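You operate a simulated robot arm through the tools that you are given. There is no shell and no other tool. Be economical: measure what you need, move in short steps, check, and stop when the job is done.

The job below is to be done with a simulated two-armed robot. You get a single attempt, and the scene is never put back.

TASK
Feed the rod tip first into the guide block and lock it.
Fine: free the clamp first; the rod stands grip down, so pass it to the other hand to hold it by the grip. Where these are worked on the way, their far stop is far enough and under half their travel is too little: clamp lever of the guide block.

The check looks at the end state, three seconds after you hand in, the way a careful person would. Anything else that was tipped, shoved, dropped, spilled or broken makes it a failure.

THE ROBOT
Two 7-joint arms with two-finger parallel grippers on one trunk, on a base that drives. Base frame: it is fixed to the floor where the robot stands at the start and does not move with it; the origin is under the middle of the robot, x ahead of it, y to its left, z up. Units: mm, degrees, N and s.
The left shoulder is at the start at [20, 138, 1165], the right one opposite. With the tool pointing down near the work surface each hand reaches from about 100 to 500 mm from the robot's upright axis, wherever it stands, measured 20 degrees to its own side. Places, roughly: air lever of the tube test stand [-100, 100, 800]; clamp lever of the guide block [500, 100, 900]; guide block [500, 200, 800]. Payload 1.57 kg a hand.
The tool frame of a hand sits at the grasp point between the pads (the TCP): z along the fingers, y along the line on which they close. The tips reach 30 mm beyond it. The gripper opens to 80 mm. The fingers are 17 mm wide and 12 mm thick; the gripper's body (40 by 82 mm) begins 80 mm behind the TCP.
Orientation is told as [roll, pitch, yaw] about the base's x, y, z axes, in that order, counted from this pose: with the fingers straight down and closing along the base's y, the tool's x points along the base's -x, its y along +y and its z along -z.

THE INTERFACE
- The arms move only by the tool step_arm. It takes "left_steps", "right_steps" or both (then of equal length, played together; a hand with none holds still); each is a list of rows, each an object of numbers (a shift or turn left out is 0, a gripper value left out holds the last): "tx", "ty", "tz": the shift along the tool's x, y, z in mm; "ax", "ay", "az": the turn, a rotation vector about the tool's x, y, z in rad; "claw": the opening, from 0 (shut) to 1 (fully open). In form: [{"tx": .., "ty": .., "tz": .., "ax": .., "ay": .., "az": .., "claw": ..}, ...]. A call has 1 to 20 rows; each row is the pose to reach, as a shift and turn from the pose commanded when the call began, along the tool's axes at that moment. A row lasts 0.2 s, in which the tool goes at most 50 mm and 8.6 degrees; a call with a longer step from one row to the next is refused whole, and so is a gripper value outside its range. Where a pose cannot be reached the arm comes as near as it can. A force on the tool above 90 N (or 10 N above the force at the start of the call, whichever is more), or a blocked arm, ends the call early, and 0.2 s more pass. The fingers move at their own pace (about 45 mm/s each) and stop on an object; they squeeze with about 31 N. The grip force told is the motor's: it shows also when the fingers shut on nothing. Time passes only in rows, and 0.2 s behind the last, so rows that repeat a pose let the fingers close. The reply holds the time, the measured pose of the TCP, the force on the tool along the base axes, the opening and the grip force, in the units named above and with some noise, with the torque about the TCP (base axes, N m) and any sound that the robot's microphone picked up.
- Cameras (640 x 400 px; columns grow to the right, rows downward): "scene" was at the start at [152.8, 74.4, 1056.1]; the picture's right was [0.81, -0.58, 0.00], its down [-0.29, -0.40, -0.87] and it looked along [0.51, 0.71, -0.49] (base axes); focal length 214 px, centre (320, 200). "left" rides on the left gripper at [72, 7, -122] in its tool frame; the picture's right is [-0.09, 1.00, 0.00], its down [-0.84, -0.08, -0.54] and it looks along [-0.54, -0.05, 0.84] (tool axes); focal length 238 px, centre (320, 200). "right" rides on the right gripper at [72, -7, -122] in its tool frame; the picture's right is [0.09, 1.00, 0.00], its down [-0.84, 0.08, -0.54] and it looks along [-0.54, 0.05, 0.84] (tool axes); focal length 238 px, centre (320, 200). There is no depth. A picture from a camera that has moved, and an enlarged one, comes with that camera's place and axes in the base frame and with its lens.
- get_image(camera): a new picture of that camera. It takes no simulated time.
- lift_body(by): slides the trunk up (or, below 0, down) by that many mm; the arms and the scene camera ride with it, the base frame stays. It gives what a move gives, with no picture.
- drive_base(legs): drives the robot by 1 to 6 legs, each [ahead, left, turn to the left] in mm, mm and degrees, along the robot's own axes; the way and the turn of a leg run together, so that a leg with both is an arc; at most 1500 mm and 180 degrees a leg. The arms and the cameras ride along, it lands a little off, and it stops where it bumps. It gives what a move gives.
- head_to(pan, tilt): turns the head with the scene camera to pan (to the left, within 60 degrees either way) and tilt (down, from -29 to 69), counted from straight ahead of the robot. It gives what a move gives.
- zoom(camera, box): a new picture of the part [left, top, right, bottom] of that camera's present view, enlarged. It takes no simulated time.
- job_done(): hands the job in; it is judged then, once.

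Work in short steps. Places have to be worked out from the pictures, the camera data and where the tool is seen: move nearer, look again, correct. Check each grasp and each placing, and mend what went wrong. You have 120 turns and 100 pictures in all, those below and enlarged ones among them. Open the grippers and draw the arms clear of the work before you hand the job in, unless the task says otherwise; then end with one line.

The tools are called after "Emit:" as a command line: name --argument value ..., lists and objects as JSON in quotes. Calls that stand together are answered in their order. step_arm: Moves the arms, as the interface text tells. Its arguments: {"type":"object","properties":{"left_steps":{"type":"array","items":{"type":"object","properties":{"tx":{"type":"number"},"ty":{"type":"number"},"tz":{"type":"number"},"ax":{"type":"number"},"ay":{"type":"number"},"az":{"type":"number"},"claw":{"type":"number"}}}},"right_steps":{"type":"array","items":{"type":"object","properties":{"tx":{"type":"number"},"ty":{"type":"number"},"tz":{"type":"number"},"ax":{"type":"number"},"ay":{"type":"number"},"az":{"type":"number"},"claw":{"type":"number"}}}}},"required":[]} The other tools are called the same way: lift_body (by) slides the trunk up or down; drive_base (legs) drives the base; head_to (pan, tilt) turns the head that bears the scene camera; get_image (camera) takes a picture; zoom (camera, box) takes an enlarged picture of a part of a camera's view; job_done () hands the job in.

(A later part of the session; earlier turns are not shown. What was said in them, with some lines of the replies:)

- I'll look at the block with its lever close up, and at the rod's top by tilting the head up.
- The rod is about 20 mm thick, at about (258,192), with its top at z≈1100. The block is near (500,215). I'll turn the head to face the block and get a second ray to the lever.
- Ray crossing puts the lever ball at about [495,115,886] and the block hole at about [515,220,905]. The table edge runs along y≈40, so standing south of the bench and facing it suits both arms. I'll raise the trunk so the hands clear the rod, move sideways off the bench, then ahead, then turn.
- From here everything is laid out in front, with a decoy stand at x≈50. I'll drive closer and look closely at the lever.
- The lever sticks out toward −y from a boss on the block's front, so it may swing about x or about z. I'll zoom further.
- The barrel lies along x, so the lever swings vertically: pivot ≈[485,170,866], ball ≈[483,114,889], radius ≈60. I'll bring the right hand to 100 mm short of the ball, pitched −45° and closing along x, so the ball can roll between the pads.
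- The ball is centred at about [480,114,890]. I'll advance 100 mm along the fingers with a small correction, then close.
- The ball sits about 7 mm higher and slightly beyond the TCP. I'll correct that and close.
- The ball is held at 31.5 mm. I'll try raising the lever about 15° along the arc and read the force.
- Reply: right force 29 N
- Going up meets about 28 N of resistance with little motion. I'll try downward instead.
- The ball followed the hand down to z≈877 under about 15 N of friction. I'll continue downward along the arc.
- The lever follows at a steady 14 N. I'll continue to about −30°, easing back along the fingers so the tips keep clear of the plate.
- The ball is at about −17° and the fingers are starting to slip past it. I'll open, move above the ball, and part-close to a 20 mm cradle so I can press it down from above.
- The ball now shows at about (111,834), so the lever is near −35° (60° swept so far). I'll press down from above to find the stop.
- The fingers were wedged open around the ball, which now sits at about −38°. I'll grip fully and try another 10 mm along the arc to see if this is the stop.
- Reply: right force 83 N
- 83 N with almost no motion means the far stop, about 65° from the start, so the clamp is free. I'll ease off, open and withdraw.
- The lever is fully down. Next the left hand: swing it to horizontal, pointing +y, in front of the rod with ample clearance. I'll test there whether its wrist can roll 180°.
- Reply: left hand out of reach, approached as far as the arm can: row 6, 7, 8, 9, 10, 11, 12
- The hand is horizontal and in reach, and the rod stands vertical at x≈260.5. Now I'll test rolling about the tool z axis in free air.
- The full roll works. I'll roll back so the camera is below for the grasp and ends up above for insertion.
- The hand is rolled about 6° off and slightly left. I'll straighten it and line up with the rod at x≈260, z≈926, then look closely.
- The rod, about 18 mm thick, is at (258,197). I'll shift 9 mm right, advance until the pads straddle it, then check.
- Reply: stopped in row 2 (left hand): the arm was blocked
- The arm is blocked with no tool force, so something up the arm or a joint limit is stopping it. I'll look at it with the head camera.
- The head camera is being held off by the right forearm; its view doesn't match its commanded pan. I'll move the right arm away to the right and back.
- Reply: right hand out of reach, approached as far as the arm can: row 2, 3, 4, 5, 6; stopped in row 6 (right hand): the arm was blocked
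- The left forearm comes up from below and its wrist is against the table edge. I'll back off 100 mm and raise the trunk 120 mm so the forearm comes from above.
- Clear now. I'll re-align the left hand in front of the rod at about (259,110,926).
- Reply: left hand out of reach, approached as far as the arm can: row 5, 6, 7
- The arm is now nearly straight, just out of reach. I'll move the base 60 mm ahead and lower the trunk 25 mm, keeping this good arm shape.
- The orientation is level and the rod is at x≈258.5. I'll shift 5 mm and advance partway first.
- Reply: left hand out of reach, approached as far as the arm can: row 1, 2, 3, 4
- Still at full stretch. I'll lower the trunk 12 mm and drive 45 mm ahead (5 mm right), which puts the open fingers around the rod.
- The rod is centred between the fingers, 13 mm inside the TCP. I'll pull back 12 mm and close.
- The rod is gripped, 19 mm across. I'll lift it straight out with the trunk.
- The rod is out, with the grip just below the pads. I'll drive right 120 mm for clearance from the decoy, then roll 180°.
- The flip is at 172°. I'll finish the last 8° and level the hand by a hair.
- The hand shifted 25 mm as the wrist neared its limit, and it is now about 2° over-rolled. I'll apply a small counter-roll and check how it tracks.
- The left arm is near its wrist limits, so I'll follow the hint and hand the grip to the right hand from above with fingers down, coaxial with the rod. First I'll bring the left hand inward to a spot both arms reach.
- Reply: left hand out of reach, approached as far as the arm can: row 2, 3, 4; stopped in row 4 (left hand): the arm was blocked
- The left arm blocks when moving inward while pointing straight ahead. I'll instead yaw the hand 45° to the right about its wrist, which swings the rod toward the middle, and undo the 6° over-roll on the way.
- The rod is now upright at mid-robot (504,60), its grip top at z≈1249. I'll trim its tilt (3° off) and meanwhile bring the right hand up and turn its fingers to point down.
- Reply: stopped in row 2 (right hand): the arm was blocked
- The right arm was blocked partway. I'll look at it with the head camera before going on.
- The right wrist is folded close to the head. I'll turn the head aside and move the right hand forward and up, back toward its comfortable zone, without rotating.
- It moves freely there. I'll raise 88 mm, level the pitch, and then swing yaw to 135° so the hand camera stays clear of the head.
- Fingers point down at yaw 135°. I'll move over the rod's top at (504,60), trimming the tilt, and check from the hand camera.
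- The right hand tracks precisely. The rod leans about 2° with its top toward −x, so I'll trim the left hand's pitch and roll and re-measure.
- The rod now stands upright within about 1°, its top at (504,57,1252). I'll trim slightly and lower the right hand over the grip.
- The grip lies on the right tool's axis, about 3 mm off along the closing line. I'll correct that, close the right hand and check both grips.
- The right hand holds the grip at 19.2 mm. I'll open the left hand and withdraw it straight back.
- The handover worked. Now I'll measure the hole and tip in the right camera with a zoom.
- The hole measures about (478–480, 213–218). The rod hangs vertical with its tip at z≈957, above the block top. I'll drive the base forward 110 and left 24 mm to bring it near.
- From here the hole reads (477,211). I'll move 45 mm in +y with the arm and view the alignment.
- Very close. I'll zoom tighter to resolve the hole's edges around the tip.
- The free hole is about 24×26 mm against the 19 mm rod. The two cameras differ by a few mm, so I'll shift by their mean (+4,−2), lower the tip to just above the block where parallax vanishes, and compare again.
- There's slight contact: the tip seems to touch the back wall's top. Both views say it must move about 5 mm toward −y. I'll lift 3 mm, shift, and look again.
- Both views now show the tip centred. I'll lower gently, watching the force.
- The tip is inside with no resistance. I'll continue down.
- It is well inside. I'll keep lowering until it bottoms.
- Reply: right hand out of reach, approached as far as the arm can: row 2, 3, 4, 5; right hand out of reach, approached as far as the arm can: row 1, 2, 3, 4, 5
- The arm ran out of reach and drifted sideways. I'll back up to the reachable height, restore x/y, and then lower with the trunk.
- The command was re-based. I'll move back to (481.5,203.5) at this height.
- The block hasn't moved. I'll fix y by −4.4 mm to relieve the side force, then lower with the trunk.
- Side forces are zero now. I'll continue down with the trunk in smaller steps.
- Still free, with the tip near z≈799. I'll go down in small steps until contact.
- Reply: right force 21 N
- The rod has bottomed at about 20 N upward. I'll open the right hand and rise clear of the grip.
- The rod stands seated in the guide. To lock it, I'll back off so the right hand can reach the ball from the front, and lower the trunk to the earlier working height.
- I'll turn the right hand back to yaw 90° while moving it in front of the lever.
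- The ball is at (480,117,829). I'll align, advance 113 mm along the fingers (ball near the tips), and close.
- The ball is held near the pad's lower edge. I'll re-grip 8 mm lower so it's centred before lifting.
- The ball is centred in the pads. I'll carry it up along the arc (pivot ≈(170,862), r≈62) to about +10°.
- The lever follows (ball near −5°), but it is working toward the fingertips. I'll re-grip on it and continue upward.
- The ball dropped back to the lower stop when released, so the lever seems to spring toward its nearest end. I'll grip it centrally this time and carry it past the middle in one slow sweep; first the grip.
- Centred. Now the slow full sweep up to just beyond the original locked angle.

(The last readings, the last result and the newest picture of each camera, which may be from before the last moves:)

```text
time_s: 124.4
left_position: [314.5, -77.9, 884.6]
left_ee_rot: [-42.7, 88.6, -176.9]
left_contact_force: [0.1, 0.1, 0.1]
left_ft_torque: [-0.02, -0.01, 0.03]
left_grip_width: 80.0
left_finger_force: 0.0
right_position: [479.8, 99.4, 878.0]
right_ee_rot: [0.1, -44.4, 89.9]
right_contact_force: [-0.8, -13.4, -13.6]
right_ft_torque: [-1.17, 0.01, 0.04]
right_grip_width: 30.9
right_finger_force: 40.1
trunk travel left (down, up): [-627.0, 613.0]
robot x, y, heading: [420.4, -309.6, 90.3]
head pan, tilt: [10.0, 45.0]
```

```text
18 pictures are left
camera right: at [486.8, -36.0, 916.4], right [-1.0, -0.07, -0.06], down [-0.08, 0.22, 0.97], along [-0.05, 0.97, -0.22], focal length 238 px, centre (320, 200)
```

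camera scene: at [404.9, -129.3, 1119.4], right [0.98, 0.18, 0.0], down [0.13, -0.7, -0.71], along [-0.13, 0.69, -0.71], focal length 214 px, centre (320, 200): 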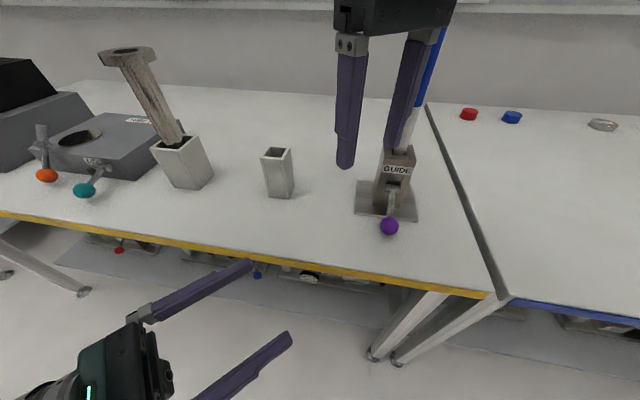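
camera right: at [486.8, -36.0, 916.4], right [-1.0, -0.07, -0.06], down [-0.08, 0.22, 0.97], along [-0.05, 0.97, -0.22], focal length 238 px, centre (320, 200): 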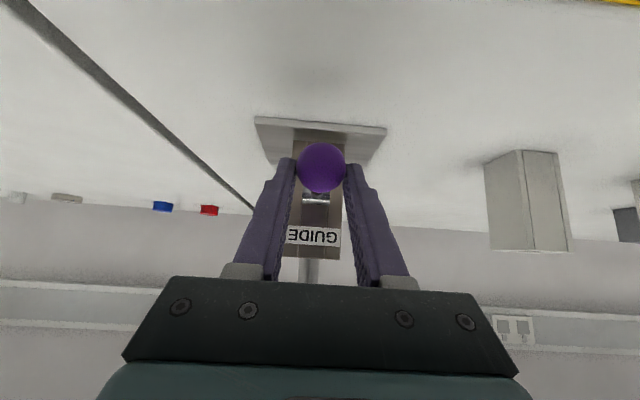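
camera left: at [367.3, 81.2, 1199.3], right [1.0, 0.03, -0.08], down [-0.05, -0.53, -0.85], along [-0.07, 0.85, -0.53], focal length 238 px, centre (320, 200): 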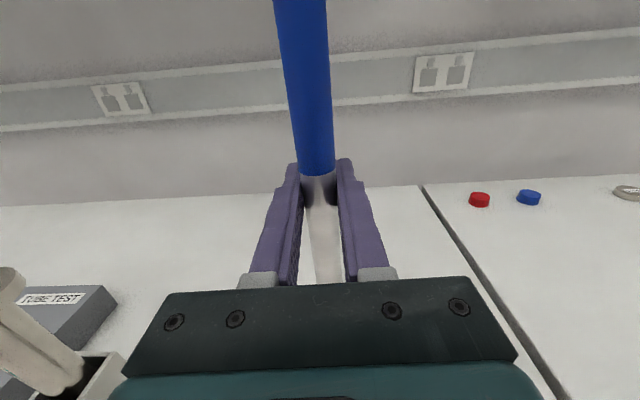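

The pads keep slipping against the spring, with the ball just around mid-travel. I'll release, retreat and see where it settles; then I'll push from beneath with closed fingers.

Emit:
step_arm --right_steps '[{"claw": 0.55}, {"claw": 0.55}, {"tz": -30}, {"tz": -70}, {"tz": -80, "ay": -0.13}, {"tz": -80, "ay": -0.26, "claw": 0}, {"tz": -80, "ay": -0.39, "claw": 0}, {"tz": -80, "ay": -0.5236, "claw": 0}, {"tz": -80, "ay": -0.5236, "claw": 0}]'

Emit:
get_image --camera "right"

Emit:
zoom --camera "scene" --box '[320, 100, 480, 260]'

```text
time_s: 126.4
left_position: [314.6, -72.0, 886.5]
left_ee_rot: [-52.6, 88.6, 173.0]
left_contact_force: [-0.3, -0.1, 0.2]
left_ft_torque: [-0.02, -0.04, -0.01]
left_grip_width: 79.9
left_finger_force: 0.0
right_position: [448.6, 47.9, 974.6]
right_ee_rot: [-1.2, -75.2, 90.4]
right_contact_force: [0.9, -1.0, 0.5]
right_ft_torque: [-0.04, -0.02, 0.03]
right_grip_width: 0.2
right_finger_force: 20.9
right hand out of reach, approached as far as the arm can: row 7, 8, 9
trunk travel left (down, up): [-627.0, 613.0]
robot x, y, heading: [422.2, -311.1, 90.3]
head pan, tilt: [10.0, 45.0]
```

```text
17 pictures are left
camera right: at [454.4, -87.3, 936.2], right [-1.0, -0.01, -0.09], down [-0.09, -0.31, 0.95], along [-0.04, 0.95, 0.31], focal length 238 px, centre (320, 200)
```

right: 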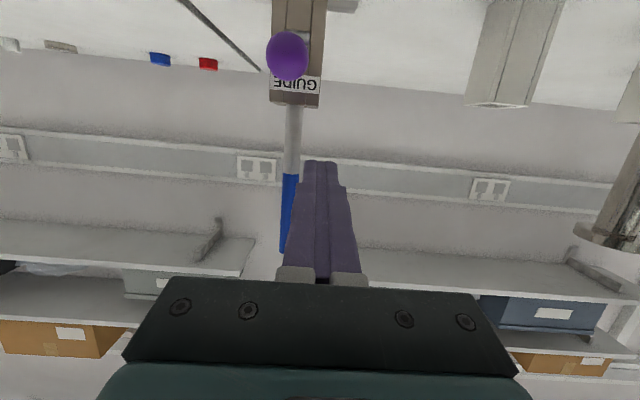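

```text
2.50 times, centred on (400, 180) of scene
camera zoom: at [404.5, -129.5, 1119.2], right [0.98, 0.19, 0.0], down [0.13, -0.7, -0.7], along [-0.13, 0.69, -0.71], focal length 536 px, centre (120, 250)
```

zoom: 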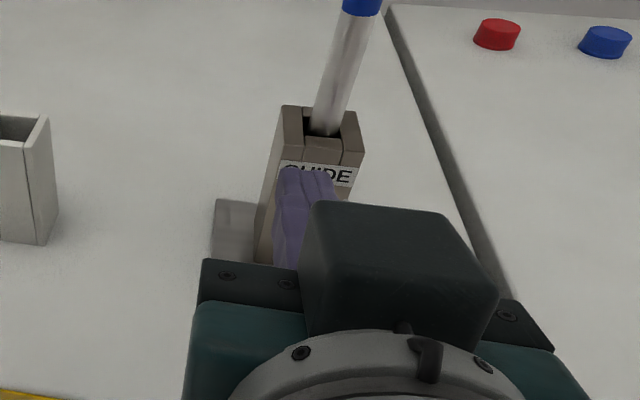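

The lever snapped to the upper position: the ball shows at z≈892, as originally. I'll pull the hand back for an unobstructed view.

Emit:
step_arm --right_steps '[{"tz": -25, "ay": 0.1}, {"tz": -50, "ay": 0.25}, {"tz": -75, "ay": 0.4}, {"tz": -75, "ay": 0.52}]'

Emit:
get_image --camera "right"

Emit:
get_image --camera "scene"

```text
time_s: 127.0
left_position: [314.5, -72.4, 887.3]
left_ee_rot: [-52.6, 88.7, 173.1]
left_contact_force: [0.2, -0.3, -0.8]
left_ft_torque: [0.02, 0.0, -0.02]
left_grip_width: 80.0
left_finger_force: 0.0
right_position: [506.2, 47.6, 978.2]
right_ee_rot: [-24.7, -68.3, 106.0]
right_contact_force: [0.2, -0.2, -0.9]
right_ft_torque: [-0.02, -0.04, 0.02]
right_grip_width: 0.0
right_finger_force: 21.6
trunk travel left (down, up): [-627.0, 613.0]
robot x, y, heading: [421.6, -311.1, 90.5]
head pan, tilt: [10.0, 45.0]
stopped in row 3 (right hand): the arm was blocked; the commanded pose is now the measured one
```

```text
15 pictures are left
camera right: at [499.2, -91.7, 954.2], right [-0.97, 0.09, -0.24], down [-0.25, -0.2, 0.95], along [0.04, 0.98, 0.21], focal length 238 px, centre (320, 200)
```

right: 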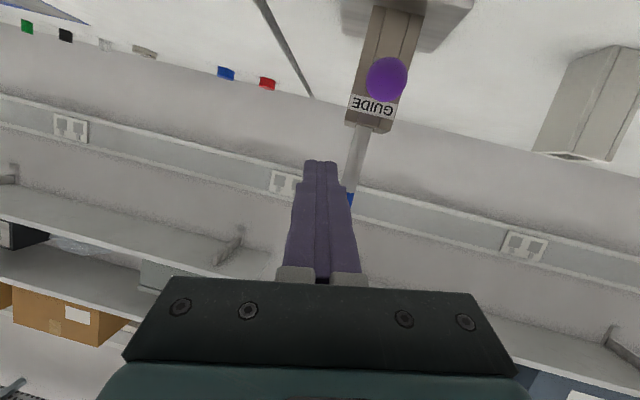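

```text
14 pictures are left
camera scene: at [418.8, -117.6, 1147.6], right [1.0, 0.01, 0.0], down [0.0, -0.45, -0.89], along [-0.01, 0.89, -0.45], focal length 214 px, centre (320, 200)
```

scene: 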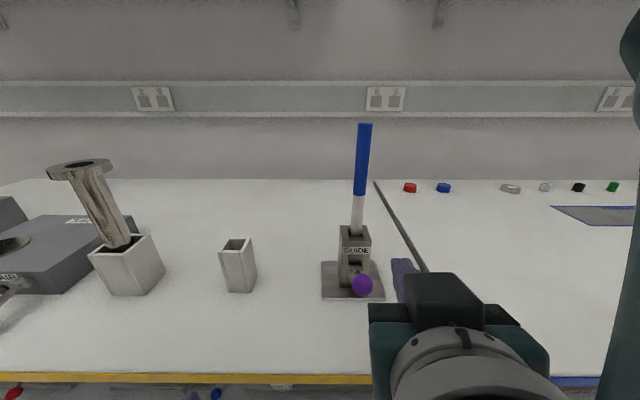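

Both cameras put the ball at (480,114,889), matching its original locked position. I'll drive back 150 mm to draw both arms clear and inspect.

Emit:
drive_base --legs '[[-150, 0, 0]]'

Emit:
zoom --camera "scene" --box '[300, 130, 420, 290]'

Emit:
get_image --camera "right"

```text
time_s: 128.4
left_position: [314.6, -219.4, 886.9]
left_ee_rot: [-53.3, 88.7, 172.6]
left_contact_force: [-0.4, -0.5, -0.2]
left_ft_torque: [-0.03, 0.03, 0.04]
left_grip_width: 80.2
left_finger_force: 0.0
right_position: [506.8, -98.5, 980.0]
right_ee_rot: [-24.9, -68.7, 106.2]
right_contact_force: [1.0, 0.8, -0.2]
right_ft_torque: [-0.06, -0.03, 0.0]
right_grip_width: 0.0
right_finger_force: 21.3
trunk travel left (down, up): [-627.0, 613.0]
robot x, y, heading: [421.6, -457.3, 90.4]
head pan, tilt: [10.0, 45.0]
```

```text
2.50 times, centred on (360, 210) of scene
camera zoom: at [418.4, -265.3, 1145.7], right [1.0, 0.02, 0.0], down [0.01, -0.46, -0.89], along [-0.02, 0.89, -0.47], focal length 536 px, centre (220, 175)
```

zoom: 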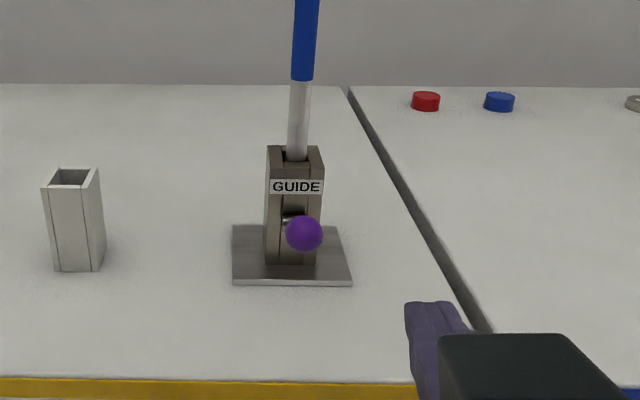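

```text
12 pictures are left
camera right: at [499.7, -237.0, 954.9], right [-0.97, 0.09, -0.24], down [-0.25, -0.2, 0.95], along [0.04, 0.98, 0.22], focal length 238 px, centre (320, 200)
```

right: 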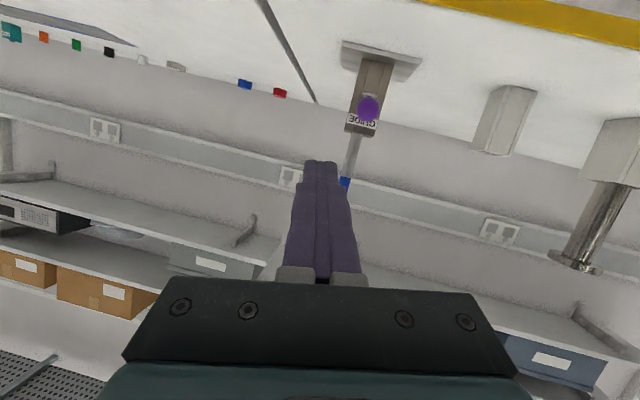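

The rod stands upright in the guide and the lever is back at its locked angle (ball z≈890). Nothing else has moved. I'll open the right gripper and take a final look.

Emit:
step_arm --right_steps '[{"claw": 1}, {"claw": 1}, {"claw": 1}, {"claw": 1}, {"claw": 1}]'

Emit:
get_image --camera "scene"

```text
time_s: 129.6
left_position: [315.3, -220.6, 886.6]
left_ee_rot: [-53.8, 88.7, 171.9]
left_contact_force: [-0.2, -0.1, 0.6]
left_ft_torque: [0.02, -0.01, -0.04]
left_grip_width: 80.2
left_finger_force: 0.1
right_position: [507.9, -95.9, 979.9]
right_ee_rot: [-25.1, -69.3, 105.8]
right_contact_force: [0.1, 0.7, -0.1]
right_ft_torque: [0.01, 0.05, 0.02]
right_grip_width: 80.0
right_finger_force: 0.0
trunk travel left (down, up): [-627.0, 613.0]
robot x, y, heading: [421.6, -456.0, 90.5]
head pan, tilt: [10.0, 45.0]
```

```text
11 pictures are left
camera scene: at [410.8, -271.8, 1127.1], right [0.99, 0.11, 0.0], down [0.07, -0.64, -0.77], along [-0.09, 0.76, -0.64], focal length 214 px, centre (320, 200)
```

scene: 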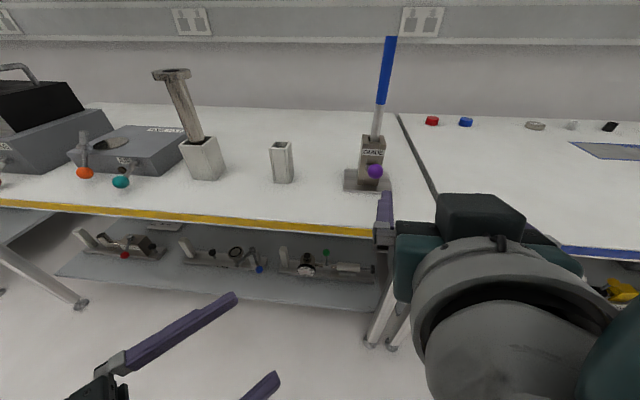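

The rod is seated tip down, the lever is locked, and both grippers are open and clear, so I'm handing in.

Emit:
job_done

```text
The job is handed in.
```

The rod is tip-first in the guide block and bottomed out. The clamp lever is back at its original locked position, judged from the camera views and not by a final push. Both grippers are open and clear, and the final picture shows nothing else moved.
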